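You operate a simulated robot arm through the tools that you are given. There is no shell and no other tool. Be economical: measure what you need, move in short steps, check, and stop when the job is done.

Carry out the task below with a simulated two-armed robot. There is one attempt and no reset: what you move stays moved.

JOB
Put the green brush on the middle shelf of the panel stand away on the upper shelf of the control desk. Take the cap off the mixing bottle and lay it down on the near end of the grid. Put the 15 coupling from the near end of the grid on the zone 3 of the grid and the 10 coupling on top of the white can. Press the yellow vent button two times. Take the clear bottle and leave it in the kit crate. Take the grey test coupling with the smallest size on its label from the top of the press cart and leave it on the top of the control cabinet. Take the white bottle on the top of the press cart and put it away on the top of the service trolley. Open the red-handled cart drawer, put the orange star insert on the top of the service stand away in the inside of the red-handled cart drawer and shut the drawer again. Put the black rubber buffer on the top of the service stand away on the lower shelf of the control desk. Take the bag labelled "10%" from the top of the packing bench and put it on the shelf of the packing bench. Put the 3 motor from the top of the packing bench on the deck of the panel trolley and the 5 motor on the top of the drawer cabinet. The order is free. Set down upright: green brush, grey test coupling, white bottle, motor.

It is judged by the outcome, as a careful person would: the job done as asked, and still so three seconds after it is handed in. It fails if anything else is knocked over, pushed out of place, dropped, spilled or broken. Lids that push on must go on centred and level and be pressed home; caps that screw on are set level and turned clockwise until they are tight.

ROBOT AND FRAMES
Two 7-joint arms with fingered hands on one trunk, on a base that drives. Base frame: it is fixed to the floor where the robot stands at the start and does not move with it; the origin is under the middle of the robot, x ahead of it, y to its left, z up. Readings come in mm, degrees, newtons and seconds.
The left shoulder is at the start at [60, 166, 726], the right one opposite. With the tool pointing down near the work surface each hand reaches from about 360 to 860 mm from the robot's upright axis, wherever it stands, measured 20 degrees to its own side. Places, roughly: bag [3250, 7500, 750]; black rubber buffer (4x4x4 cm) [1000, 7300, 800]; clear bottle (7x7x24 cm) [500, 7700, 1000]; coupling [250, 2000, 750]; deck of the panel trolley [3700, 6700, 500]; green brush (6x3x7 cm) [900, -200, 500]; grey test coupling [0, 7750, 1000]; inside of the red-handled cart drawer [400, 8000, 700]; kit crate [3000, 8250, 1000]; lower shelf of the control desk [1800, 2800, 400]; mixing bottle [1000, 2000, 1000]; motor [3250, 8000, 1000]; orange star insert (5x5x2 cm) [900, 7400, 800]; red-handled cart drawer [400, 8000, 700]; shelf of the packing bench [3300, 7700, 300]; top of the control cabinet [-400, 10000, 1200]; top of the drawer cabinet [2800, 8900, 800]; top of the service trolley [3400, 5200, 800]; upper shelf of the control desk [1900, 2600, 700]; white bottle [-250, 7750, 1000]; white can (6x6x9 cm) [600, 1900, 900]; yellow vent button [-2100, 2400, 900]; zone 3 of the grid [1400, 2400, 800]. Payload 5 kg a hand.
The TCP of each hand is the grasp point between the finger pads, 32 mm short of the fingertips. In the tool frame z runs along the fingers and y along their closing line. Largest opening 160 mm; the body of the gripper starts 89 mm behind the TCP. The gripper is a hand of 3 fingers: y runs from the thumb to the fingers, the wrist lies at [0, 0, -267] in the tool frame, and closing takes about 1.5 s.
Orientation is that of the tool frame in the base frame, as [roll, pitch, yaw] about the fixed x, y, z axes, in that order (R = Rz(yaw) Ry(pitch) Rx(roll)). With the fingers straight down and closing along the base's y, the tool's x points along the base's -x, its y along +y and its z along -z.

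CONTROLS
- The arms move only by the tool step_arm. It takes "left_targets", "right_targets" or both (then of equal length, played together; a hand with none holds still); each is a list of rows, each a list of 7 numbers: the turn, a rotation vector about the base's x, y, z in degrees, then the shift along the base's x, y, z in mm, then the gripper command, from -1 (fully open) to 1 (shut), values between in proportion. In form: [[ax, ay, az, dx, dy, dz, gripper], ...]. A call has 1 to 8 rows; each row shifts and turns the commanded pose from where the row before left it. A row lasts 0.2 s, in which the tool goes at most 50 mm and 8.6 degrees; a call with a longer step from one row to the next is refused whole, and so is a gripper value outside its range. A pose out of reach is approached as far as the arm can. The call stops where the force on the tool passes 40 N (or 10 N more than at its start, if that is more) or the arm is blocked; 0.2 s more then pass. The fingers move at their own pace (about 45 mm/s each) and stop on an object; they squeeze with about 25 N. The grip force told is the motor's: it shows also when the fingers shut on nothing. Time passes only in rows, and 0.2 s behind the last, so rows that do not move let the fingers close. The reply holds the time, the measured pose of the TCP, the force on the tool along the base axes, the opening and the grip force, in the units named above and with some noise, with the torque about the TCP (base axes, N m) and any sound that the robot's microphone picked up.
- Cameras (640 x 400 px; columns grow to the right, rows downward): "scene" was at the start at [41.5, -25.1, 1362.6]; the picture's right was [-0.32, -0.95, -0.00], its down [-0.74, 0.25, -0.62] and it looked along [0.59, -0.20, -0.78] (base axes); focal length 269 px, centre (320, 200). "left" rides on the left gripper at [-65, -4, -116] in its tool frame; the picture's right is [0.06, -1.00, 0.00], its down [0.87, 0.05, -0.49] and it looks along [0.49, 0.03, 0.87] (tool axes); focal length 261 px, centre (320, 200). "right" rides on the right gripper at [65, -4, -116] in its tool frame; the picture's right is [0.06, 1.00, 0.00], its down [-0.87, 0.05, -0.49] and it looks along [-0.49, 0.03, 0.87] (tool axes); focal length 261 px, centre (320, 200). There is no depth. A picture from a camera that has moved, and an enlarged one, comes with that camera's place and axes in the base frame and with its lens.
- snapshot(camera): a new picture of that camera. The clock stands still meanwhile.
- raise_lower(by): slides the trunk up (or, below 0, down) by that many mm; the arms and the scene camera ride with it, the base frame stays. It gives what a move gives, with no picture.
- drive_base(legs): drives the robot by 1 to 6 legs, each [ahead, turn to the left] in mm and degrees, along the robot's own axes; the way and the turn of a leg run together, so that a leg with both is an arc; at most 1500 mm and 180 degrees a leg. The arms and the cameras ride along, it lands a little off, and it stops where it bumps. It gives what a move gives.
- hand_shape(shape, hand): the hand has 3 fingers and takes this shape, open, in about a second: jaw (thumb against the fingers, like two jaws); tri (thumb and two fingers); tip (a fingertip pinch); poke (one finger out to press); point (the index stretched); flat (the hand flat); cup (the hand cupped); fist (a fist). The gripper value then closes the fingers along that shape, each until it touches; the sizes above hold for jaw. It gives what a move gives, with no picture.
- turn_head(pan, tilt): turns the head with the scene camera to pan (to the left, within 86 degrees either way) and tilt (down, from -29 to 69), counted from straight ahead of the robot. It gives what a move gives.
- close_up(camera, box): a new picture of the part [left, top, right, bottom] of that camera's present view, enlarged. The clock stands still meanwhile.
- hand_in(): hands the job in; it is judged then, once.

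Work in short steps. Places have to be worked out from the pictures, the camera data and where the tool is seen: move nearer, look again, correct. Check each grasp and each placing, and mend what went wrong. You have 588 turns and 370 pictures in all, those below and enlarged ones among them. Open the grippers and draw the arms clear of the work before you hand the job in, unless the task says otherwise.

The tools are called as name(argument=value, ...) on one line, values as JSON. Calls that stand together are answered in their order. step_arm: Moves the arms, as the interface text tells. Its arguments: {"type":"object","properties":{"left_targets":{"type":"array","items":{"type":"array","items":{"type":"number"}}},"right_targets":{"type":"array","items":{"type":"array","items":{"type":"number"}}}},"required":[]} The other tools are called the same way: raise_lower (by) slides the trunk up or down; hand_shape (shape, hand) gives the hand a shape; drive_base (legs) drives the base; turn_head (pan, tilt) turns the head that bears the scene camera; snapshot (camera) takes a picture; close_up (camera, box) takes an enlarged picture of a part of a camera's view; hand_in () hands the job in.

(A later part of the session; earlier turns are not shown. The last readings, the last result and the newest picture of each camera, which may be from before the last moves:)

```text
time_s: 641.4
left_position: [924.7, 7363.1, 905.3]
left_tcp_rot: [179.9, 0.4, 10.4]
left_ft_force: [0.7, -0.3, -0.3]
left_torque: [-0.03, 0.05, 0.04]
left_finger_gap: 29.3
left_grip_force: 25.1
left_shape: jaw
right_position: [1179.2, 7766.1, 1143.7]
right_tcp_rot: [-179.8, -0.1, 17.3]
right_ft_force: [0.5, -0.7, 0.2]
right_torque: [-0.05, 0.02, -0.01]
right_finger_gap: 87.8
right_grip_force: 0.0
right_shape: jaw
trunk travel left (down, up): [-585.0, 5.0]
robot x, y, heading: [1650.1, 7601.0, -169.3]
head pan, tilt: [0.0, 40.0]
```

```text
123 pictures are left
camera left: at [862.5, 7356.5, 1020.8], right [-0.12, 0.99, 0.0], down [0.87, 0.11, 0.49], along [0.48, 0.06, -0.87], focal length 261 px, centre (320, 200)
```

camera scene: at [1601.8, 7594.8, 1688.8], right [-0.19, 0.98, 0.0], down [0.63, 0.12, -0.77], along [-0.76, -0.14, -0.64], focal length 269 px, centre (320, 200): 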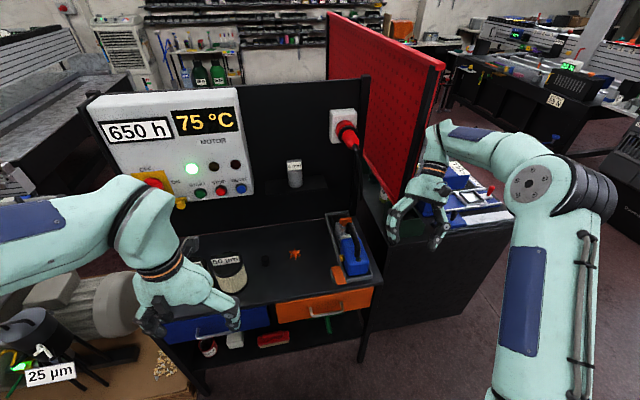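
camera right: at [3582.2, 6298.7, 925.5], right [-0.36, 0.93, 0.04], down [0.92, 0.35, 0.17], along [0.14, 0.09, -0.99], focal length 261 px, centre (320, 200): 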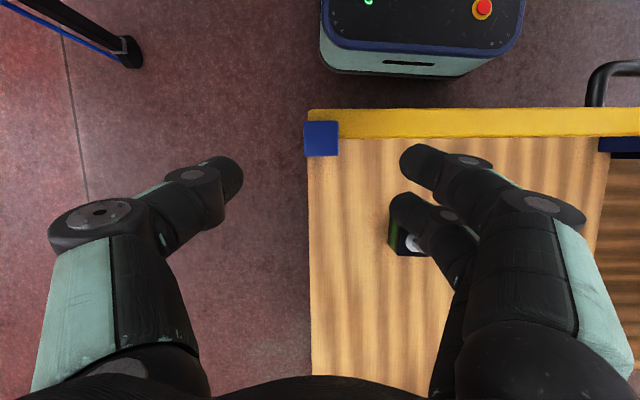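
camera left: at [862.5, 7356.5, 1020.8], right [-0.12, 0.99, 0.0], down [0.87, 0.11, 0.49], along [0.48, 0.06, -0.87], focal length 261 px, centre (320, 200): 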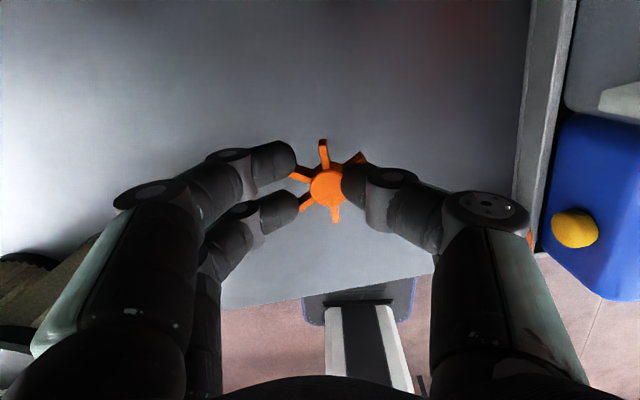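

Star is held. Lift, retract toward the robot, and then look at the press cart.

step_arm(left_targets=[[0, 0, 0, 0, 0, 45, 1], [0, 0, 0, 0, 0, 45, 1], [0, 0, 0, 10, 0, 45, 1], [0, 0, 0, 20, 0, 40, 1], [0, 0, 0, 45, 0, 10, 1], [0, 0, 0, 45, 0, 10, 1], [0, 0, 0, 45, 0, 0, 1], [0, 0, 0, 45, 0, 0, 1]])

step_arm(left_targets=[[0, 0, 0, 45, 0, 0, 1], [0, 0, 0, 45, 0, 0, 1], [0, 0, 0, 45, 0, 0, 1]], right_targets=[[0, 0, 0, 40, 0, 0, 0], [0, 0, 0, 40, 0, 0, 0], [0, 0, 0, 0, 0, 0, 0]])

drive_base(legs=[[-150, 0], [0, -75], [900, 0], [0, 50]])

turn_head(pan=20, tilt=25)

snapshot(camera="scene")

```text
time_s: 643.2
left_position: [1136.0, 7361.4, 1102.1]
left_tcp_rot: [-180.0, 0.5, 10.5]
left_ft_force: [0.4, 0.8, -0.1]
left_torque: [-0.02, 0.0, -0.01]
left_finger_gap: 28.9
left_grip_force: 24.6
left_shape: jaw
right_position: [1179.6, 7766.9, 1144.9]
right_tcp_rot: [-179.7, -0.1, 17.3]
right_ft_force: [-0.1, 0.6, -0.1]
right_torque: [0.01, 0.0, 0.01]
right_finger_gap: 88.0
right_grip_force: 0.1
right_shape: jaw
trunk travel left (down, up): [-585.0, 5.0]
robot x, y, heading: [1653.0, 7601.6, -169.1]
head pan, tilt: [0.0, 40.0]
```

```text
time_s: 644.0
left_position: [1271.0, 7362.1, 1103.3]
left_tcp_rot: [179.9, 0.6, 10.4]
left_ft_force: [0.2, -0.6, 0.2]
left_torque: [0.03, 0.05, 0.02]
left_finger_gap: 24.7
left_grip_force: 25.6
left_shape: jaw
right_position: [1261.6, 7764.8, 1144.4]
right_tcp_rot: [-179.8, -0.1, 17.3]
right_ft_force: [-0.2, -0.4, -0.1]
right_torque: [0.04, 0.03, -0.01]
right_finger_gap: 80.7
right_grip_force: 0.0
right_shape: jaw
trunk travel left (down, up): [-585.0, 5.0]
robot x, y, heading: [1652.4, 7600.3, -169.1]
head pan, tilt: [0.0, 40.0]
```

```text
time_s: 655.2
left_position: [960.4, 8390.4, 1101.2]
left_tcp_rot: [179.8, 0.5, -15.2]
left_ft_force: [-0.3, -0.4, 0.4]
left_torque: [-0.01, 0.0, 0.01]
left_finger_gap: 24.6
left_grip_force: 25.1
left_shape: jaw
right_position: [1127.1, 8759.4, 1144.5]
right_tcp_rot: [-179.8, -0.1, -8.3]
right_ft_force: [0.4, 0.0, -0.3]
right_torque: [-0.02, -0.03, 0.01]
right_finger_gap: 80.6
right_grip_force: 0.0
right_shape: jaw
trunk travel left (down, up): [-585.0, 5.0]
robot x, y, heading: [1407.1, 8443.4, 165.3]
head pan, tilt: [0.0, 40.0]
```

```text
time_s: 656.0
left_position: [961.5, 8391.1, 1101.3]
left_tcp_rot: [179.9, 0.5, -15.2]
left_ft_force: [1.1, -0.3, 0.3]
left_torque: [0.03, 0.01, 0.0]
left_finger_gap: 24.6
left_grip_force: 25.0
left_shape: jaw
right_position: [1126.6, 8758.7, 1145.5]
right_tcp_rot: [-179.9, 0.0, -8.3]
right_ft_force: [0.4, -0.4, -0.3]
right_torque: [0.0, -0.03, 0.01]
right_finger_gap: 80.8
right_grip_force: 0.0
right_shape: jaw
trunk travel left (down, up): [-585.0, 5.0]
robot x, y, heading: [1411.4, 8442.7, 165.0]
head pan, tilt: [20.0, 25.0]
```

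```text
122 pictures are left
camera scene: at [1346.8, 8426.1, 1711.8], right [-0.09, 1.0, 0.0], down [0.42, 0.04, -0.91], along [-0.9, -0.08, -0.42], focal length 269 px, centre (320, 200)
```

scene: 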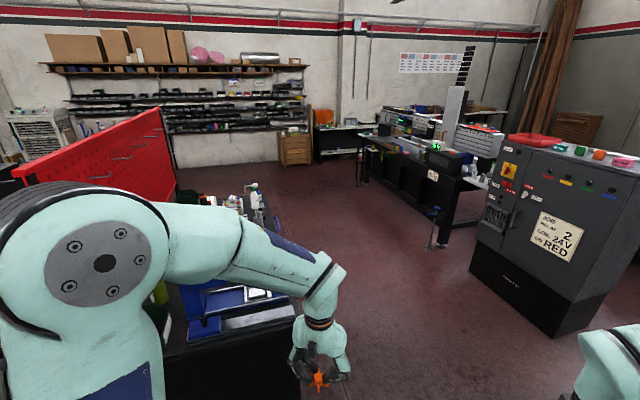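

The press cart lies to the left; its front (drawers) faces north. I'll drive along its front and turn to face it.

drive_base(legs=[[0, -8], [900, 0], [0, 118]])

turn_head(pan=0, tilt=35)

snapshot(camera="scene")

```text
time_s: 666.2
left_position: [781.8, 8382.0, 1101.9]
left_tcp_rot: [179.9, 0.5, 93.8]
left_ft_force: [-0.2, 0.2, 0.0]
left_torque: [0.01, 0.0, -0.01]
left_finger_gap: 24.8
left_grip_force: 25.1
left_shape: jaw
right_position: [380.7, 8419.3, 1145.1]
right_tcp_rot: [-179.8, -0.1, 100.7]
right_ft_force: [0.7, 0.2, 0.1]
right_torque: [0.0, 0.0, 0.0]
right_finger_gap: 80.6
right_grip_force: 0.0
right_shape: jaw
trunk travel left (down, up): [-585.0, 5.0]
robot x, y, heading: [585.3, 8788.8, -85.8]
head pan, tilt: [20.0, 25.0]
```

```text
time_s: 667.0
left_position: [781.6, 8383.2, 1102.0]
left_tcp_rot: [179.9, 0.5, 93.8]
left_ft_force: [0.5, 0.0, 0.2]
left_torque: [-0.05, 0.0, 0.0]
left_finger_gap: 25.0
left_grip_force: 24.9
left_shape: jaw
right_position: [380.1, 8418.4, 1143.6]
right_tcp_rot: [-179.8, -0.1, 100.7]
right_ft_force: [0.2, 0.6, 0.0]
right_torque: [0.04, -0.01, -0.01]
right_finger_gap: 80.3
right_grip_force: 0.1
right_shape: jaw
trunk travel left (down, up): [-585.0, 5.0]
robot x, y, heading: [588.8, 8791.5, -85.6]
head pan, tilt: [0.0, 35.0]
```

```text
121 pictures are left
camera scene: at [591.3, 8730.5, 1696.2], right [-1.0, -0.07, 0.0], down [-0.04, 0.57, -0.82], along [0.06, -0.82, -0.57], focal length 269 px, centre (320, 200)
```

scene: 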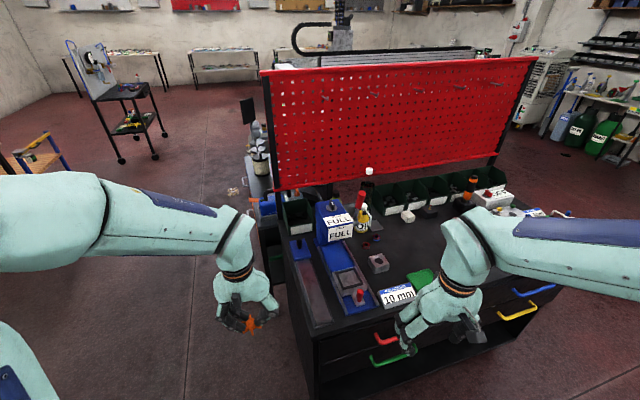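

close_up(camera="scene", box=[270, 160, 570, 400])

```text
1.67 times, centred on (420, 280) of scene
camera zoom: at [591.3, 8730.5, 1696.2], right [-1.0, -0.07, 0.0], down [-0.04, 0.57, -0.82], along [0.06, -0.82, -0.57], focal length 449 px, centre (153, 67)
```

zoom: 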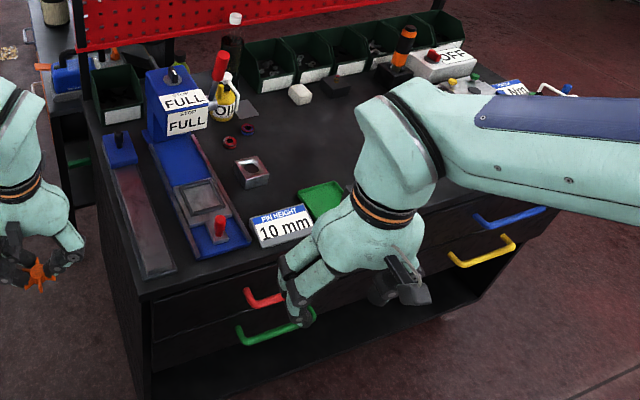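

Red handle is on the upper-left drawer, partly hidden by my right hand. Look with the right hand's camera.

snapshot(camera="right")

```text
119 pictures are left
camera right: at [363.7, 8481.1, 1259.9], right [0.97, 0.25, 0.0], down [0.22, -0.84, 0.49], along [0.12, -0.48, -0.87], focal length 261 px, centre (320, 200)
```

right: 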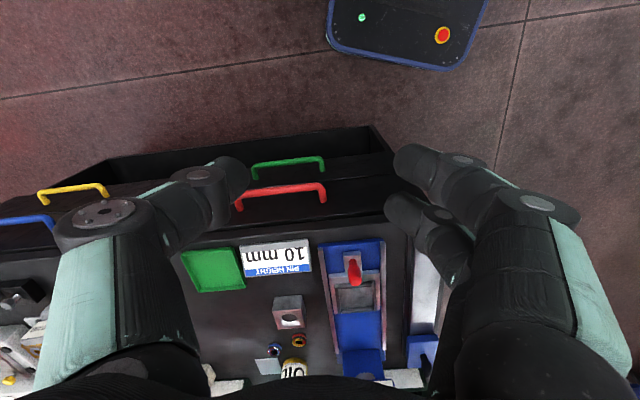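

The cart front runs at ≈20.5°, the red handle spans (256, 8172)–(435, 8239) at z≈760. I'll hook it with closed fingertips. Reposition the robot to about (196, 8830) facing heading -69.5°.

drive_base(legs=[[0, -100], [395, 0], [0, 116]])

snapshot(camera="scene")

```text
time_s: 678.6
left_position: [492.5, 8494.0, 1102.4]
left_tcp_rot: [179.8, 0.5, 110.2]
left_ft_force: [-0.6, -0.2, -0.7]
left_torque: [-0.04, -0.04, -0.02]
left_finger_gap: 24.6
left_grip_force: 25.4
left_shape: jaw
right_position: [97.9, 8415.0, 1144.1]
right_tcp_rot: [-179.9, -0.1, 117.1]
right_ft_force: [0.2, 0.3, -0.2]
right_torque: [0.01, -0.01, -0.03]
right_finger_gap: 80.6
right_grip_force: 0.1
right_shape: jaw
trunk travel left (down, up): [-585.0, 5.0]
robot x, y, heading: [192.2, 8828.5, -69.6]
head pan, tilt: [0.0, 35.0]
```

```text
118 pictures are left
camera scene: at [212.1, 8774.4, 1696.1], right [-0.94, -0.35, 0.0], down [-0.2, 0.54, -0.82], along [0.29, -0.77, -0.57], focal length 269 px, centre (320, 200)
```

scene: 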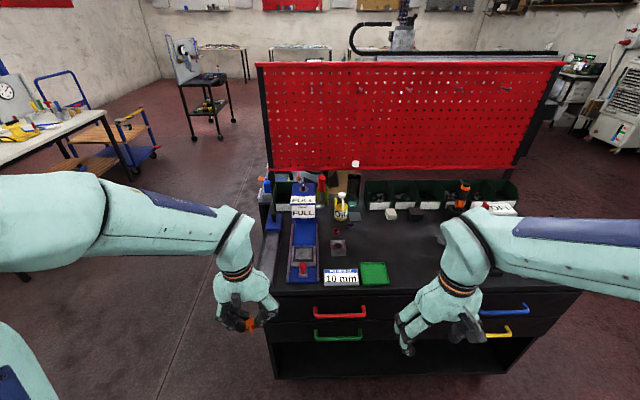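

Now squarely in front. Close the right jaw, tilt it 20° toward the cart and bring it just outside the red handle.

step_arm(right_targets=[[-5.9, -3, 0, 30, -15, -20, 1], [-5.9, -3, 0, 30, -15, -20, 1], [-5.9, -3, 0, 30, -15, -20, 1], [0, 0, -6.6, 35, -20, -20, 1], [0, 0, 0, 35, -20, -25, 1], [0, 0, 0, 35, -20, -25, 1], [0, 0, 0, 35, -20, -25, 1], [0, 0, 0, 19, -15, -25, 1]])

snapshot(camera="right")

```text
time_s: 680.4
left_position: [494.4, 8491.5, 1101.2]
left_tcp_rot: [179.9, 0.3, 110.1]
left_ft_force: [0.3, 0.0, -0.4]
left_torque: [0.0, 0.04, -0.04]
left_finger_gap: 24.6
left_grip_force: 25.1
left_shape: jaw
right_position: [346.8, 8273.7, 964.1]
right_tcp_rot: [-179.7, 19.7, 110.4]
right_ft_force: [0.0, -0.7, -0.5]
right_torque: [-0.02, 0.0, -0.02]
right_finger_gap: 0.2
right_grip_force: 25.2
right_shape: jaw
trunk travel left (down, up): [-585.0, 5.0]
robot x, y, heading: [188.5, 8829.7, -69.6]
head pan, tilt: [0.0, 35.0]
```

```text
117 pictures are left
camera right: at [307.6, 8366.7, 1049.6], right [0.92, 0.4, -0.02], down [0.28, -0.59, 0.76], along [0.29, -0.7, -0.65], focal length 261 px, centre (320, 200)
```

right: 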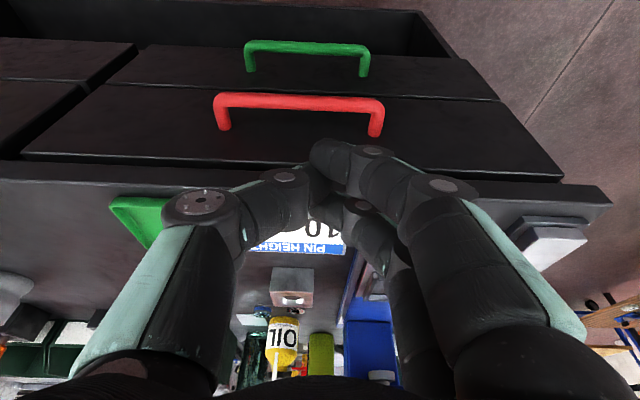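

The red bar is at ≈(343, 8206, 750), 34 mm in front of the top's lip. Bring the closed fingertips down between bar and drawer front.

step_arm(right_targets=[[0, 0, 0, -1, -15, -40, 1], [0, 0, 0, -1, -15, -40, 1], [0, 0, 0, 0, -22, -35, 1], [0, 0, 0, 0, -21, -15, 1], [0, 0, 0, 0, 0, -10, 1], [0, 0, 0, 0, 0, 0, 1]])

snapshot(camera="right")

```text
time_s: 681.4
left_position: [493.7, 8491.8, 1101.0]
left_tcp_rot: [179.9, 0.6, 110.0]
left_ft_force: [0.1, 0.8, -0.3]
left_torque: [0.06, -0.01, 0.0]
left_finger_gap: 24.5
left_grip_force: 24.6
left_shape: jaw
right_position: [343.4, 8214.9, 831.0]
right_tcp_rot: [-179.9, 18.7, 110.7]
right_ft_force: [-4.3, 13.1, 5.6]
right_torque: [0.14, 0.01, 0.01]
right_finger_gap: 0.0
right_grip_force: 24.7
right_shape: jaw
trunk travel left (down, up): [-585.0, 5.0]
robot x, y, heading: [190.9, 8831.0, -69.5]
head pan, tilt: [0.0, 35.0]
stopped in row 5 (right hand): the force on the tool passed its limit (the readings are from after the stop); the commanded pose is now the measured one
```

```text
116 pictures are left
camera right: at [304.4, 8305.9, 919.3], right [0.91, 0.41, -0.02], down [0.29, -0.6, 0.74], along [0.29, -0.69, -0.67], focal length 261 px, centre (320, 200)
```

right: 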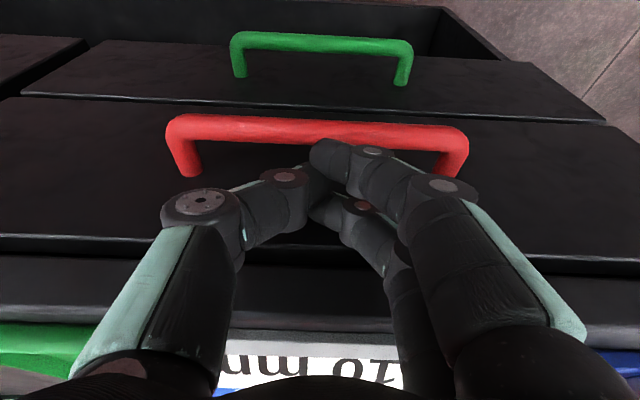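

The top's lip overhangs the handle, so hooking from above fails. I'll instead grip the bar with the hand horizontal and rolled 90° (fingers above, thumb below). First move outward and turn the hand.

step_arm(right_targets=[[0, 0, 0, -8, 20, 30, 0.5], [5.8, 2.2, 0, -12, 40, 20, 0.4], [5.8, 2.2, 0, -12, 40, 10, 0.4], [5.8, 2.2, -2, -12, 40, 0, 0.4], [0, 0, -8.5, -5, 20, 0, 0.4], [0, 0, -8.5, 0, 0, 0, 0.4], [0, 0, -8.5, 0, 0, 0, 0.4], [0, 0, -8.5, 0, 0, 0, 0.4]])

step_arm(right_targets=[[0, 0, -8.5, 0, 0, 0, 0.4], [0, 0, -8.5, 0, 0, 0, 0.4], [0, 0, -8.5, 0, 0, 0, 0.4], [0, 0, -8.5, 0, 0, 0, 0.4], [0, 0, -8.5, 0, 0, 0, 0.4], [0, 0, -8.5, 0, 0, 0, 0.4], [-7.8, -2.9, 0, 0, 0, 0, 0.4], [-7.8, -2.9, 0, 0, 0, 0, 0.4]])

step_arm(right_targets=[[-7.8, -2.9, 0, 0, 0, 0, 0.4], [-7.8, -2.9, 0, 0, 0, 0, 0.4], [-7.8, -2.9, 0, 0, 0, 0, 0.4], [-7.8, -2.9, 0, 0, 0, 0, 0.4], [-7.8, -2.9, 0, 0, 0, 0, 0.4], [-7.8, -2.9, 0, 0, 0, 0, 0.4], [-7.8, -2.9, 0, 0, 0, 0, 0.4]])

snapshot(camera="right")

snapshot(camera="scene")

```text
time_s: 683.2
left_position: [492.5, 8491.8, 1101.8]
left_tcp_rot: [179.8, 0.6, 110.2]
left_ft_force: [0.2, 0.1, -0.1]
left_torque: [-0.01, 0.0, -0.02]
left_finger_gap: 24.9
left_grip_force: 25.0
left_shape: jaw
right_position: [294.7, 8373.6, 892.4]
right_tcp_rot: [-179.7, 0.4, 74.6]
right_ft_force: [0.2, 0.4, 0.0]
right_torque: [0.06, -0.02, 0.0]
right_finger_gap: 47.4
right_grip_force: 0.0
right_shape: jaw
trunk travel left (down, up): [-585.0, 5.0]
robot x, y, heading: [189.1, 8828.9, -69.6]
head pan, tilt: [0.0, 35.0]
```

```text
time_s: 685.0
left_position: [493.4, 8493.0, 1101.2]
left_tcp_rot: [179.9, 0.5, 110.1]
left_ft_force: [-0.2, 0.5, -0.6]
left_torque: [-0.02, 0.04, 0.01]
left_finger_gap: 24.7
left_grip_force: 25.1
left_shape: jaw
right_position: [295.2, 8373.5, 891.5]
right_tcp_rot: [163.5, 1.3, 23.4]
right_ft_force: [0.1, -1.2, 0.4]
right_torque: [-0.02, -0.03, -0.01]
right_finger_gap: 48.1
right_grip_force: 0.0
right_shape: jaw
trunk travel left (down, up): [-585.0, 5.0]
robot x, y, heading: [193.6, 8829.2, -69.5]
head pan, tilt: [0.0, 35.0]
```

```text
time_s: 686.8
left_position: [493.1, 8492.5, 1102.5]
left_tcp_rot: [180.0, 0.5, 110.1]
left_ft_force: [0.8, 0.3, 0.2]
left_torque: [0.0, 0.04, 0.02]
left_finger_gap: 24.7
left_grip_force: 24.5
left_shape: jaw
right_position: [298.8, 8337.1, 923.7]
right_tcp_rot: [101.2, 2.0, 18.6]
right_ft_force: [-0.2, -0.1, -0.1]
right_torque: [0.0, 0.0, 0.02]
right_finger_gap: 47.9
right_grip_force: 0.1
right_shape: jaw
right hand out of reach, approached as far as the arm can: row 4
trunk travel left (down, up): [-585.0, 5.0]
robot x, y, heading: [189.2, 8830.5, -69.7]
head pan, tilt: [0.0, 35.0]
stopped in row 7 (right hand): the arm was blocked; the commanded pose is now the measured one
```

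```text
115 pictures are left
camera right: at [324.0, 8467.1, 938.5], right [0.15, -0.15, 0.98], down [-0.97, 0.17, 0.18], along [-0.2, -0.97, -0.12], focal length 261 px, centre (320, 200)
```

right: 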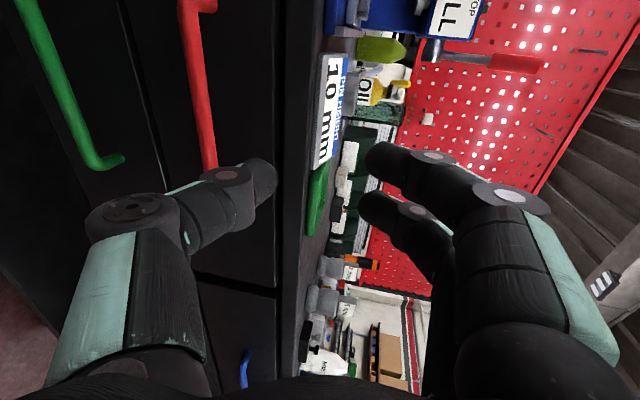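

```text
114 pictures are left
camera scene: at [212.0, 8774.3, 1696.1], right [-0.94, -0.35, 0.0], down [-0.2, 0.54, -0.82], along [0.29, -0.77, -0.57], focal length 269 px, centre (320, 200)
```

scene: 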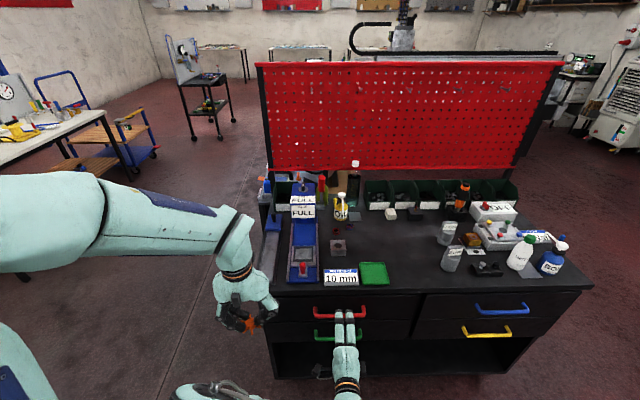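

The hand took the rolled pose well. Bar is at z≈768. Lower to that height in front of the handle, opening to ~64 mm.

step_arm(right_targets=[[0, 0, 0, 10, 0, -40, 0.2], [0, 0, 0, 10, 0, -40, 0.2], [0, 0, 0, 10, 0, -40, 0.2], [0, 0, 0, 5, 0, -36, 0.2], [0, 0, 0, 0, 0, 0, 0.2]])

snapshot(camera="right")

```text
time_s: 687.5
left_position: [492.5, 8492.0, 1100.6]
left_tcp_rot: [180.0, 0.6, 110.1]
left_ft_force: [0.0, 0.0, -0.6]
left_torque: [0.02, 0.01, -0.01]
left_finger_gap: 24.9
left_grip_force: 24.9
left_shape: jaw
right_position: [344.6, 8327.2, 876.9]
right_tcp_rot: [101.5, -8.4, 13.3]
right_ft_force: [-0.6, 0.4, -1.2]
right_torque: [0.0, -0.05, 0.02]
right_finger_gap: 63.5
right_grip_force: 0.1
right_shape: jaw
trunk travel left (down, up): [-585.0, 5.0]
robot x, y, heading: [191.5, 8829.4, -69.4]
head pan, tilt: [0.0, 35.0]
stopped in row 3 (right hand): the arm was blocked; the commanded pose is now the measured one
```

```text
113 pictures are left
camera right: at [378.1, 8451.7, 905.3], right [-0.03, -0.21, 0.98], down [-0.97, 0.26, 0.02], along [-0.25, -0.94, -0.22], focal length 261 px, centre (320, 200)
```

right: 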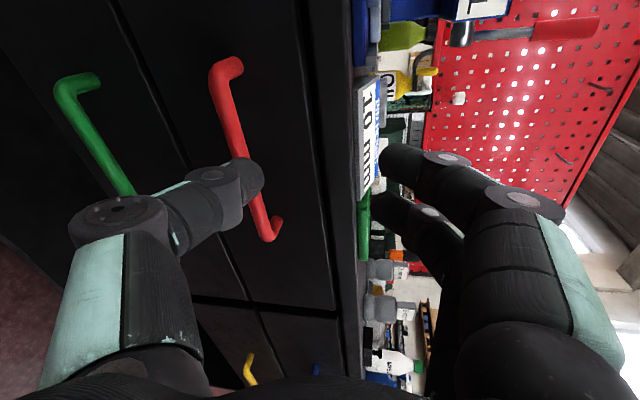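

The arm is limited there; lower the trunk by 108 mm instead.

raise_lower(by=-108)

snapshot(camera="right")

```text
time_s: 688.9
left_position: [494.2, 8492.4, 992.6]
left_tcp_rot: [179.9, 0.6, 110.1]
left_ft_force: [0.2, 0.8, 0.6]
left_torque: [-0.04, -0.03, -0.01]
left_finger_gap: 24.8
left_grip_force: 24.9
left_shape: jaw
right_position: [345.2, 8327.0, 769.7]
right_tcp_rot: [101.5, -8.5, 13.3]
right_ft_force: [-0.5, 0.0, -0.4]
right_torque: [0.02, 0.01, 0.02]
right_finger_gap: 63.7
right_grip_force: 0.1
right_shape: jaw
trunk travel left (down, up): [-477.0, 113.0]
robot x, y, heading: [192.2, 8830.8, -69.6]
head pan, tilt: [0.0, 35.0]
```

```text
112 pictures are left
camera right: at [378.0, 8452.0, 797.3], right [-0.03, -0.21, 0.98], down [-0.97, 0.26, 0.02], along [-0.25, -0.94, -0.22], focal length 261 px, centre (320, 200)
```

right: 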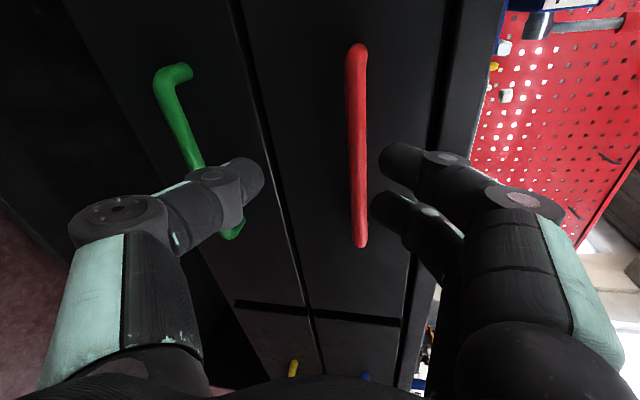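

Bar is about 110 mm ahead and nearly centred between the fingers. Advance and close.

step_arm(right_targets=[[0, 0, 0, 6, -35, 3, 0.2], [0, 0, 0, 6, -35, 3, 0.2], [0, 0, 0, 6, -33, 3, 0.2], [0, 0, 0, 0, 0, 0, 0.2]])

snapshot(camera="right")

```text
time_s: 689.8
left_position: [492.6, 8495.4, 993.4]
left_tcp_rot: [179.9, 0.7, 110.2]
left_ft_force: [0.1, -0.5, -0.8]
left_torque: [0.0, 0.01, 0.05]
left_finger_gap: 24.6
left_grip_force: 24.8
left_shape: jaw
right_position: [360.3, 8229.6, 776.2]
right_tcp_rot: [101.9, -8.2, 13.2]
right_ft_force: [-8.2, 28.5, 7.1]
right_torque: [-1.13, -0.39, 0.28]
right_finger_gap: 62.8
right_grip_force: 0.1
right_shape: jaw
trunk travel left (down, up): [-477.0, 113.0]
robot x, y, heading: [192.4, 8827.7, -69.6]
head pan, tilt: [0.0, 35.0]
stopped in row 4 (right hand): the force on the tool passed its limit (the readings are from after the stop); the commanded pose is now the measured one
```

```text
111 pictures are left
camera right: at [393.8, 8355.0, 804.6], right [-0.03, -0.22, 0.98], down [-0.97, 0.25, 0.03], along [-0.25, -0.94, -0.22], focal length 261 px, centre (320, 200)
```

right: 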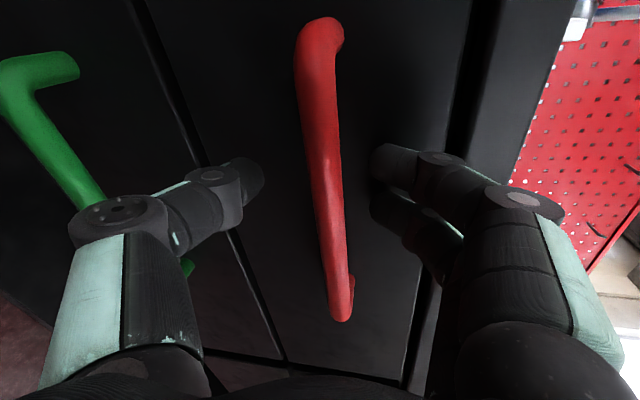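

Tips are at the drawer front with the bar between them. Back off 3 mm and close.

step_arm(right_targets=[[0, 0, 0, -1, 4, 0, 0.5], [0, 0, 0, 0, 0, 0, 0.9], [0, 0, 0, 0, 0, 0, 1], [0, 0, 0, 0, 0, 0, 1], [0, 0, 0, 0, 0, 0, 1], [0, 0, 0, 0, 0, 0, 1]])

step_arm(right_targets=[[0, 0, 0, -5, 14, 0, 1], [0, 0, 0, -7, 19, 0, 1], [0, 0, 0, -7, 19, 0, 1], [0, 0, 0, -7, 19, 0, 1]])

snapshot(camera="scene")

```text
time_s: 691.1
left_position: [494.1, 8492.4, 992.3]
left_tcp_rot: [180.0, 0.3, 110.1]
left_ft_force: [-0.5, 0.1, -0.2]
left_torque: [0.02, 0.0, 0.0]
left_finger_gap: 24.5
left_grip_force: 25.1
left_shape: jaw
right_position: [359.8, 8230.3, 774.4]
right_tcp_rot: [101.9, -8.2, 13.3]
right_ft_force: [2.0, -5.3, -10.8]
right_torque: [0.0, 0.25, 0.1]
right_finger_gap: 0.1
right_grip_force: 25.5
right_shape: jaw
trunk travel left (down, up): [-477.0, 113.0]
robot x, y, heading: [189.7, 8828.4, -69.1]
head pan, tilt: [0.0, 35.0]
```

```text
time_s: 692.1
left_position: [495.8, 8492.8, 993.6]
left_tcp_rot: [179.9, 0.4, 110.3]
left_ft_force: [0.5, -0.4, -0.3]
left_torque: [-0.02, -0.02, 0.0]
left_finger_gap: 24.5
left_grip_force: 24.8
left_shape: jaw
right_position: [332.1, 8299.1, 775.2]
right_tcp_rot: [102.1, -8.6, 12.7]
right_ft_force: [6.9, 3.1, -9.6]
right_torque: [-0.03, 0.17, 0.05]
right_finger_gap: 0.1
right_grip_force: 24.6
right_shape: jaw
trunk travel left (down, up): [-477.0, 113.0]
robot x, y, heading: [190.5, 8827.2, -69.5]
head pan, tilt: [0.0, 35.0]
```

```text
110 pictures are left
camera scene: at [213.4, 8774.6, 1588.2], right [-0.94, -0.35, 0.0], down [-0.2, 0.54, -0.82], along [0.29, -0.77, -0.57], focal length 269 px, centre (320, 200)
```

scene: 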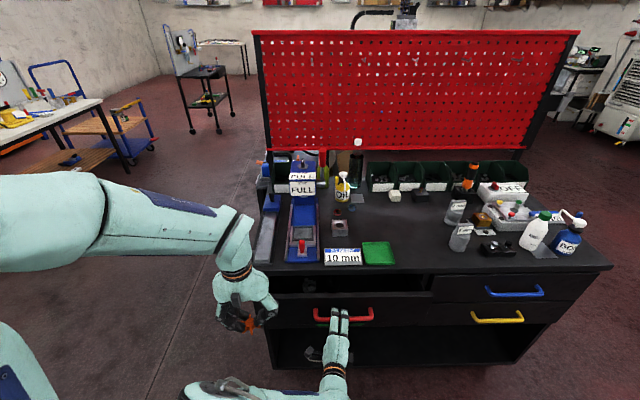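

The drawer is opening. Pull 130 mm more.

step_arm(right_targets=[[0, 0, 0, -7.5, 20, 0, 1], [0, 0, 0, -7.5, 20, 0, 1], [0, 0, 0, -7.5, 20, 0, 1], [0, 0, 0, -7.5, 20, 0, 1], [0, 0, 0, -7.5, 20, 0, 1], [0, 0, 0, -7.5, 20, 0, 1]])

snapshot(camera="scene")

```text
time_s: 692.9
left_position: [494.9, 8494.5, 994.9]
left_tcp_rot: [179.8, 0.4, 110.4]
left_ft_force: [0.0, 0.6, -1.0]
left_torque: [0.0, -0.03, 0.01]
left_finger_gap: 24.6
left_grip_force: 25.1
left_shape: jaw
right_position: [274.8, 8323.8, 763.3]
right_tcp_rot: [104.6, -10.0, 4.9]
right_ft_force: [10.8, 6.4, 18.7]
right_torque: [0.1, 0.98, 0.58]
right_finger_gap: 0.1
right_grip_force: 25.5
right_shape: jaw
trunk travel left (down, up): [-477.0, 113.0]
robot x, y, heading: [196.1, 8827.5, -69.4]
head pan, tilt: [0.0, 35.0]
stopped in row 3 (right hand): the force on the tool passed its limit (the readings are from after the stop); the commanded pose is now the measured one
```

```text
109 pictures are left
camera scene: at [211.9, 8775.7, 1588.4], right [-0.94, -0.35, 0.0], down [-0.2, 0.54, -0.82], along [0.29, -0.77, -0.57], focal length 269 px, centre (320, 200)
```

scene: 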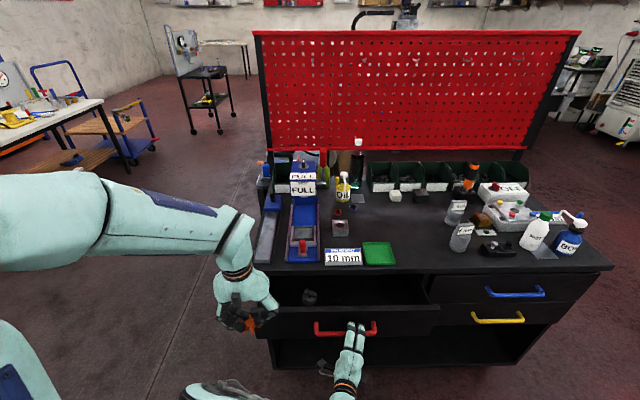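

The arm ran out of room; use the base: drive back 90 mm while holding the handle.

drive_base(legs=[[-90, 0]])

snapshot(camera="scene")

```text
time_s: 694.0
left_position: [462.9, 8579.4, 993.8]
left_tcp_rot: [179.9, 0.4, 110.4]
left_ft_force: [-0.3, 0.4, -0.2]
left_torque: [-0.02, 0.0, 0.0]
left_finger_gap: 24.6
left_grip_force: 24.6
left_shape: jaw
right_position: [241.0, 8409.8, 762.5]
right_tcp_rot: [104.6, -10.0, 4.6]
right_ft_force: [9.9, 6.3, 23.4]
right_torque: [0.04, 0.88, 0.63]
right_finger_gap: 0.0
right_grip_force: 25.3
right_shape: jaw
trunk travel left (down, up): [-477.0, 113.0]
robot x, y, heading: [156.1, 8914.2, -69.4]
head pan, tilt: [0.0, 35.0]
```

```text
108 pictures are left
camera scene: at [180.3, 8862.3, 1588.3], right [-0.94, -0.35, 0.0], down [-0.2, 0.54, -0.82], along [0.29, -0.77, -0.57], focal length 269 px, centre (320, 200)
```

scene: 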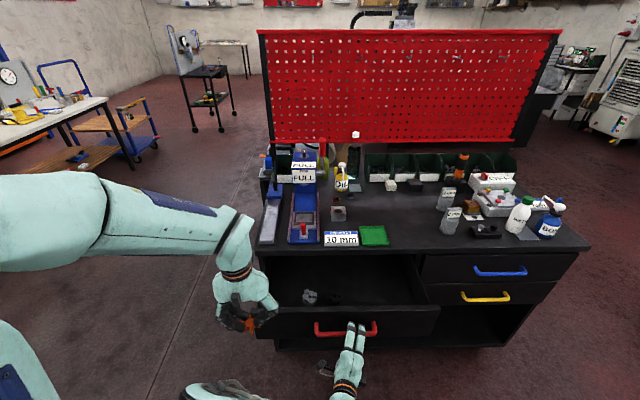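

The drawer is open ~200 mm. Left hand will place the star in the free front part at about (380, 8335). Move over it.

step_arm(left_targets=[[0, 0, 0, -14, -41, 0, 1], [0, 0, 0, -14, -41, 0, 1], [0, 0, 0, -14, -41, 0, 1], [0, 0, 0, -14, -41, 0, 1], [0, 0, 0, -14, -41, 0, 1], [0, 0, 0, -13, -39, -20, 1], [0, 0, 0, 0, 0, -40, 1]])

snapshot(camera="left")

```text
time_s: 694.8
left_position: [425.0, 8464.7, 994.8]
left_tcp_rot: [-179.8, 0.6, 110.8]
left_ft_force: [-0.4, -0.9, -0.3]
left_torque: [-0.01, 0.02, -0.01]
left_finger_gap: 24.5
left_grip_force: 25.7
left_shape: jaw
right_position: [240.5, 8405.6, 761.9]
right_tcp_rot: [104.2, -9.6, 5.1]
right_ft_force: [8.3, 1.0, 19.8]
right_torque: [0.23, 1.05, 0.46]
right_finger_gap: 0.0
right_grip_force: 24.8
right_shape: jaw
trunk travel left (down, up): [-477.0, 113.0]
robot x, y, heading: [159.0, 8913.6, -69.3]
head pan, tilt: [0.0, 35.0]
stopped in row 4 (right hand): the force on the tool passed its limit (the readings are from after the stop); the commanded pose is now the measured one
```

```text
107 pictures are left
camera left: at [445.1, 8404.4, 1109.7], right [-0.96, -0.29, 0.0], down [-0.26, 0.84, 0.48], along [-0.14, 0.46, -0.88], focal length 261 px, centre (320, 200)
```

left: 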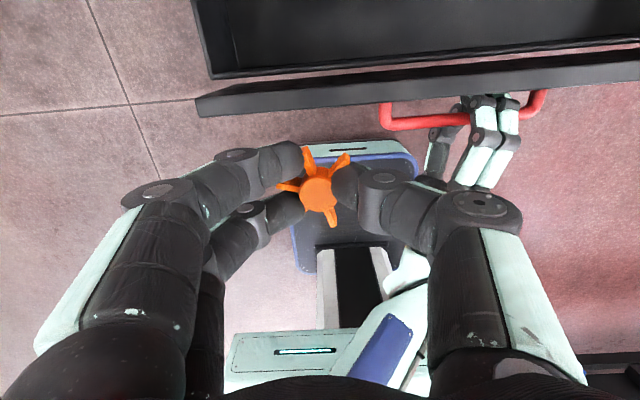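

The right hand's strain stops my moves. Release the handle and drive back 80 mm to free it.

step_arm(right_targets=[[0, 0, 0, 0, 0, 0, 0.6], [0, 0, 0, 0, 0, 0, 0.2], [0, 0, 0, 0, 0, 0, 0.1], [0, 0, 0, 0, 0, 0, 0.1]])

drive_base(legs=[[-80, 0]])

snapshot(camera="scene")

```text
time_s: 695.8
left_position: [425.7, 8464.2, 995.4]
left_tcp_rot: [-179.9, 0.6, 110.7]
left_ft_force: [0.2, 0.1, -0.2]
left_torque: [0.0, 0.04, 0.02]
left_finger_gap: 24.8
left_grip_force: 24.8
left_shape: jaw
right_position: [239.1, 8405.8, 758.5]
right_tcp_rot: [104.5, -9.6, 4.6]
right_ft_force: [-0.1, 1.6, -1.5]
right_torque: [-0.04, 0.03, -0.02]
right_finger_gap: 70.1
right_grip_force: 0.0
right_shape: jaw
trunk travel left (down, up): [-477.0, 113.0]
robot x, y, heading: [158.0, 8914.0, -69.3]
head pan, tilt: [0.0, 35.0]
```

```text
time_s: 696.9
left_position: [395.1, 8539.7, 995.5]
left_tcp_rot: [-180.0, 0.5, 110.7]
left_ft_force: [-0.4, 0.1, 0.3]
left_torque: [-0.04, 0.01, -0.02]
left_finger_gap: 24.7
left_grip_force: 24.9
left_shape: jaw
right_position: [210.9, 8481.9, 760.3]
right_tcp_rot: [104.4, -9.6, 4.8]
right_ft_force: [-0.6, 1.0, 0.4]
right_torque: [0.01, -0.04, -0.02]
right_finger_gap: 71.7
right_grip_force: 0.0
right_shape: jaw
trunk travel left (down, up): [-477.0, 113.0]
robot x, y, heading: [131.8, 8992.5, -69.4]
head pan, tilt: [0.0, 35.0]
```

```text
106 pictures are left
camera scene: at [151.3, 8936.8, 1588.3], right [-0.94, -0.35, 0.0], down [-0.2, 0.54, -0.82], along [0.29, -0.77, -0.57], focal length 269 px, centre (320, 200)
```

scene: 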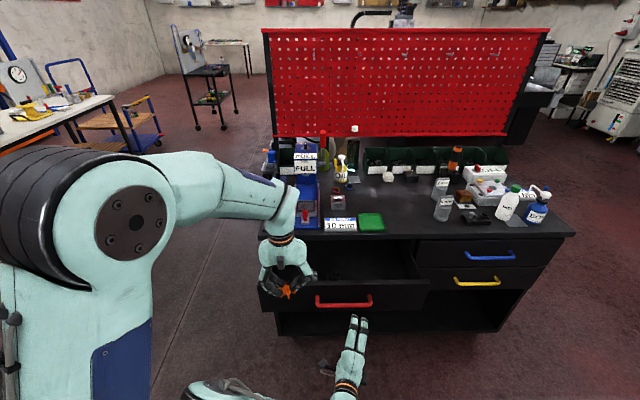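

Free. Continue moving the star over (380, 8335).

step_arm(left_targets=[[0, 0, 0, -3, -41, 0, 1], [0, 0, 0, -3, -41, 0, 1], [0, 0, 0, -3, -41, 0, 1], [0, 0, 0, -3, -41, 0, 1], [0, 0, 0, -3, -41, -20, 1], [0, 0, 0, 0, 0, -45, 1], [0, 0, 0, 0, 0, -45, 1]])

snapshot(camera="left")

```text
time_s: 698.5
left_position: [380.8, 8333.5, 887.0]
left_tcp_rot: [-179.7, 0.8, 110.4]
left_ft_force: [-0.1, -0.4, -0.4]
left_torque: [-0.02, -0.02, 0.01]
left_finger_gap: 24.5
left_grip_force: 25.3
left_shape: jaw
right_position: [155.0, 8473.2, 730.2]
right_tcp_rot: [105.1, -2.6, 2.6]
right_ft_force: [0.1, 0.1, 0.6]
right_torque: [-0.01, 0.01, -0.05]
right_finger_gap: 71.6
right_grip_force: 0.1
right_shape: jaw
trunk travel left (down, up): [-477.0, 113.0]
robot x, y, heading: [130.0, 8992.1, -69.4]
head pan, tilt: [0.0, 35.0]
```

```text
105 pictures are left
camera left: at [400.1, 8272.9, 1002.3], right [-0.96, -0.29, 0.0], down [-0.25, 0.84, 0.48], along [-0.14, 0.46, -0.88], focal length 261 px, centre (320, 200)
```

left: 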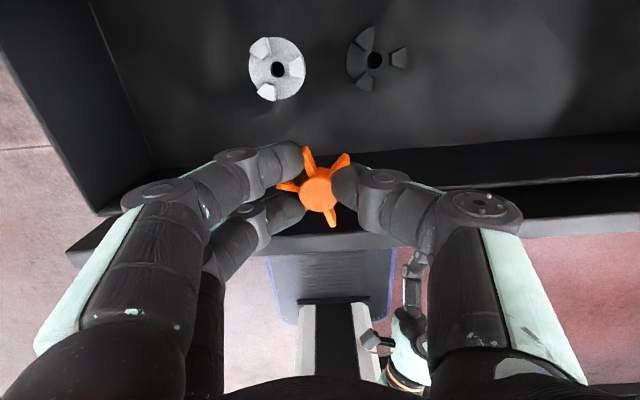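

The star will land between the two couplings and the drawer front. Lower it.

step_arm(left_targets=[[0, 0, 0, 0, 0, -45, 1], [0, 0, 0, 0, 0, -45, 1], [0, 0, 0, 0, 0, -30, 1], [0, 0, 0, 0, 0, -10, 1], [0, 0, 0, 0, 0, -8, 1], [0, 0, 0, 0, 0, -8, 1], [0, 0, 0, 0, 0, -8, 1]])

snapshot(camera="left")

```text
time_s: 699.1
left_position: [381.9, 8332.7, 804.0]
left_tcp_rot: [-179.7, 0.8, 110.6]
left_ft_force: [1.0, 0.4, 0.3]
left_torque: [-0.01, -0.01, -0.02]
left_finger_gap: 24.8
left_grip_force: 25.1
left_shape: jaw
right_position: [148.6, 8473.2, 725.0]
right_tcp_rot: [105.1, -1.1, 2.6]
right_ft_force: [0.0, 0.2, 0.5]
right_torque: [0.0, -0.02, -0.02]
right_finger_gap: 71.8
right_grip_force: 0.1
right_shape: jaw
trunk travel left (down, up): [-477.0, 113.0]
robot x, y, heading: [129.2, 8987.5, -69.3]
head pan, tilt: [0.0, 35.0]
stopped in row 3 (right hand): the arm was blocked; the commanded pose is now the measured one
```

```text
104 pictures are left
camera left: at [400.1, 8272.8, 919.7], right [-0.96, -0.29, 0.0], down [-0.25, 0.84, 0.48], along [-0.14, 0.46, -0.88], focal length 261 px, centre (320, 200)
```

left: 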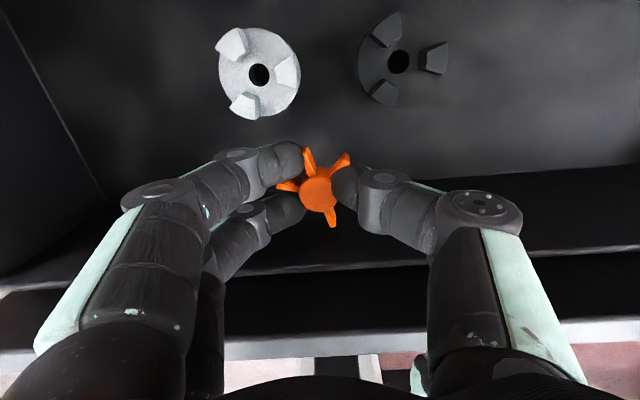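

The right arm is jammed near the body; move it up and away first.

step_arm(right_targets=[[0, 0, 0, -25, -25, 20, 0.1], [0, 0, 0, -25, -25, 25, 0.1], [0, 0, 0, -25, -20, 30, 0.1], [0, 0, 0, -25, -20, 30, 0.1], [0, 0, 0, -20, -10, 30, 0.1]])

step_arm(left_targets=[[0, 0, 0, 0, 0, -25, 1], [0, 0, 0, 0, 0, -15, 1], [0, 0, 0, 0, 0, -8, 1], [0, 0, 0, 0, 0, -8, 1], [0, 0, 0, 0, 0, -8, 1], [0, 0, 0, 0, 0, -8, 1], [0, 0, 0, 0, 0, -8, 1]])

```text
time_s: 700.3
left_position: [379.8, 8334.5, 803.5]
left_tcp_rot: [-179.8, 0.8, 110.6]
left_ft_force: [-0.1, 0.7, -0.3]
left_torque: [0.05, 0.02, 0.0]
left_finger_gap: 24.9
left_grip_force: 25.1
left_shape: jaw
right_position: [30.0, 8365.5, 855.4]
right_tcp_rot: [105.1, -1.2, 2.7]
right_ft_force: [-0.4, -0.2, 0.0]
right_torque: [0.02, 0.01, 0.01]
right_finger_gap: 71.9
right_grip_force: 0.1
right_shape: jaw
right hand out of reach, approached as far as the arm can: row 5
trunk travel left (down, up): [-477.0, 113.0]
robot x, y, heading: [130.6, 8989.6, -69.3]
head pan, tilt: [0.0, 35.0]
```

```text
time_s: 702.1
left_position: [386.9, 8320.2, 746.9]
left_tcp_rot: [-178.7, 2.5, 111.2]
left_ft_force: [-0.5, -0.4, 0.2]
left_torque: [0.04, 0.03, 0.03]
left_finger_gap: 24.5
left_grip_force: 25.0
left_shape: jaw
right_position: [10.6, 8371.0, 834.2]
right_tcp_rot: [106.9, 2.0, 1.9]
right_ft_force: [-0.1, -0.6, -0.5]
right_torque: [0.01, -0.04, 0.04]
right_finger_gap: 71.9
right_grip_force: 0.0
right_shape: jaw
trunk travel left (down, up): [-477.0, 113.0]
robot x, y, heading: [131.2, 8991.3, -69.2]
head pan, tilt: [0.0, 35.0]
stopped in row 7 (left hand): the arm was blocked; the commanded pose is now the measured one
```

snapshot(camera="left")

snapshot(camera="scene")

```text
103 pictures are left
camera left: at [407.8, 8265.3, 864.8], right [-0.95, -0.3, 0.02], down [-0.26, 0.85, 0.45], along [-0.15, 0.42, -0.89], focal length 261 px, centre (320, 200)
```

left: 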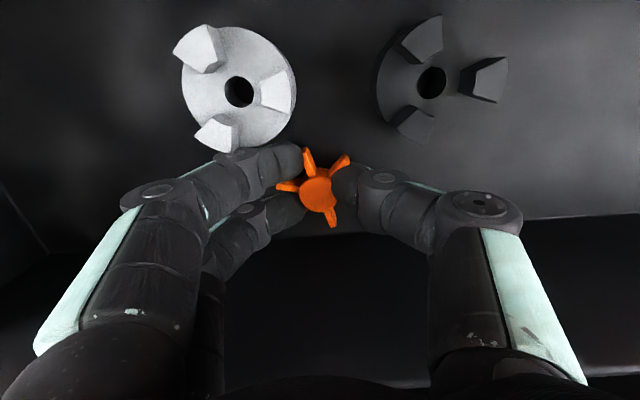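

```text
102 pictures are left
camera scene: at [151.9, 8935.2, 1588.1], right [-0.94, -0.35, 0.0], down [-0.2, 0.54, -0.82], along [0.29, -0.77, -0.57], focal length 269 px, centre (320, 200)
```

scene: 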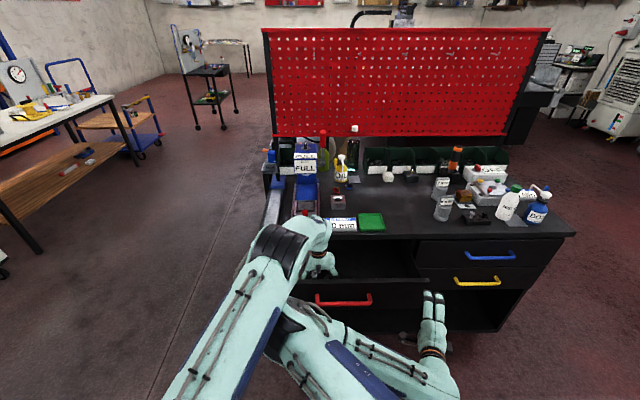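

The arms are crowding each other, but the star is only ~15 mm above the drawer floor. Lower the trunk 12 mm and release.

raise_lower(by=-12)

step_arm(left_targets=[[0, 0, 0, 0, 0, 0, 0.6], [0, 0, 0, 0, 0, 0, 0.3], [0, 0, 0, 0, 0, 0, 0.3], [0, 0, 0, 0, 0, 30, 0.3], [0, 0, 0, 0, 10, 45, 0.3], [0, 0, 0, 0, 20, 40, 0.3]])

snapshot(camera="left")

```text
time_s: 702.6
left_position: [390.8, 8316.0, 745.2]
left_tcp_rot: [-178.6, 3.4, 111.4]
left_ft_force: [2.7, -0.1, 16.6]
left_torque: [0.4, -0.14, 0.0]
left_finger_gap: 26.4
left_grip_force: 25.2
left_shape: jaw
right_position: [11.4, 8371.9, 826.3]
right_tcp_rot: [106.8, 1.9, 2.1]
right_ft_force: [0.5, 0.0, 0.3]
right_torque: [-0.04, 0.0, 0.01]
right_finger_gap: 71.8
right_grip_force: 0.1
right_shape: jaw
trunk travel left (down, up): [-468.0, 122.0]
robot x, y, heading: [132.3, 8986.9, -69.2]
head pan, tilt: [0.0, 35.0]
stopped: the force on the tool passed its limit (the readings are from after the stop); the commanded pose is now the measured one
```

```text
time_s: 704.0
left_position: [387.7, 8347.6, 858.2]
left_tcp_rot: [-178.7, 3.0, 111.3]
left_ft_force: [-0.5, -0.1, 0.5]
left_torque: [0.0, 0.0, 0.04]
left_finger_gap: 55.7
left_grip_force: 0.0
left_shape: jaw
right_position: [11.0, 8371.2, 825.9]
right_tcp_rot: [106.8, 1.9, 2.2]
right_ft_force: [0.7, -0.1, 0.1]
right_torque: [0.01, 0.05, 0.0]
right_finger_gap: 72.0
right_grip_force: 0.0
right_shape: jaw
trunk travel left (down, up): [-468.0, 122.0]
robot x, y, heading: [132.7, 8992.5, -69.3]
head pan, tilt: [0.0, 35.0]
```

```text
101 pictures are left
camera left: at [408.8, 8293.4, 976.1], right [-0.95, -0.3, 0.02], down [-0.26, 0.86, 0.44], along [-0.15, 0.42, -0.9], focal length 261 px, centre (320, 200)
```

left: 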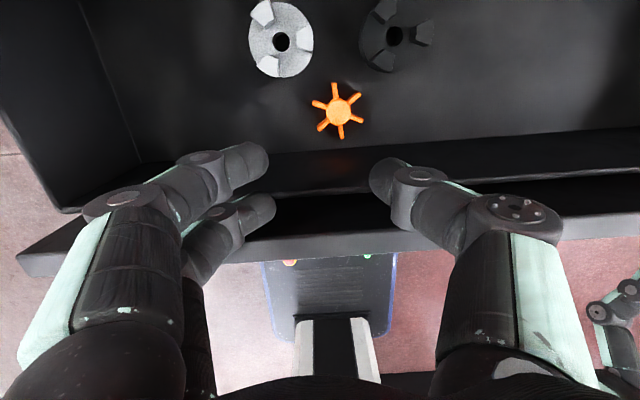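

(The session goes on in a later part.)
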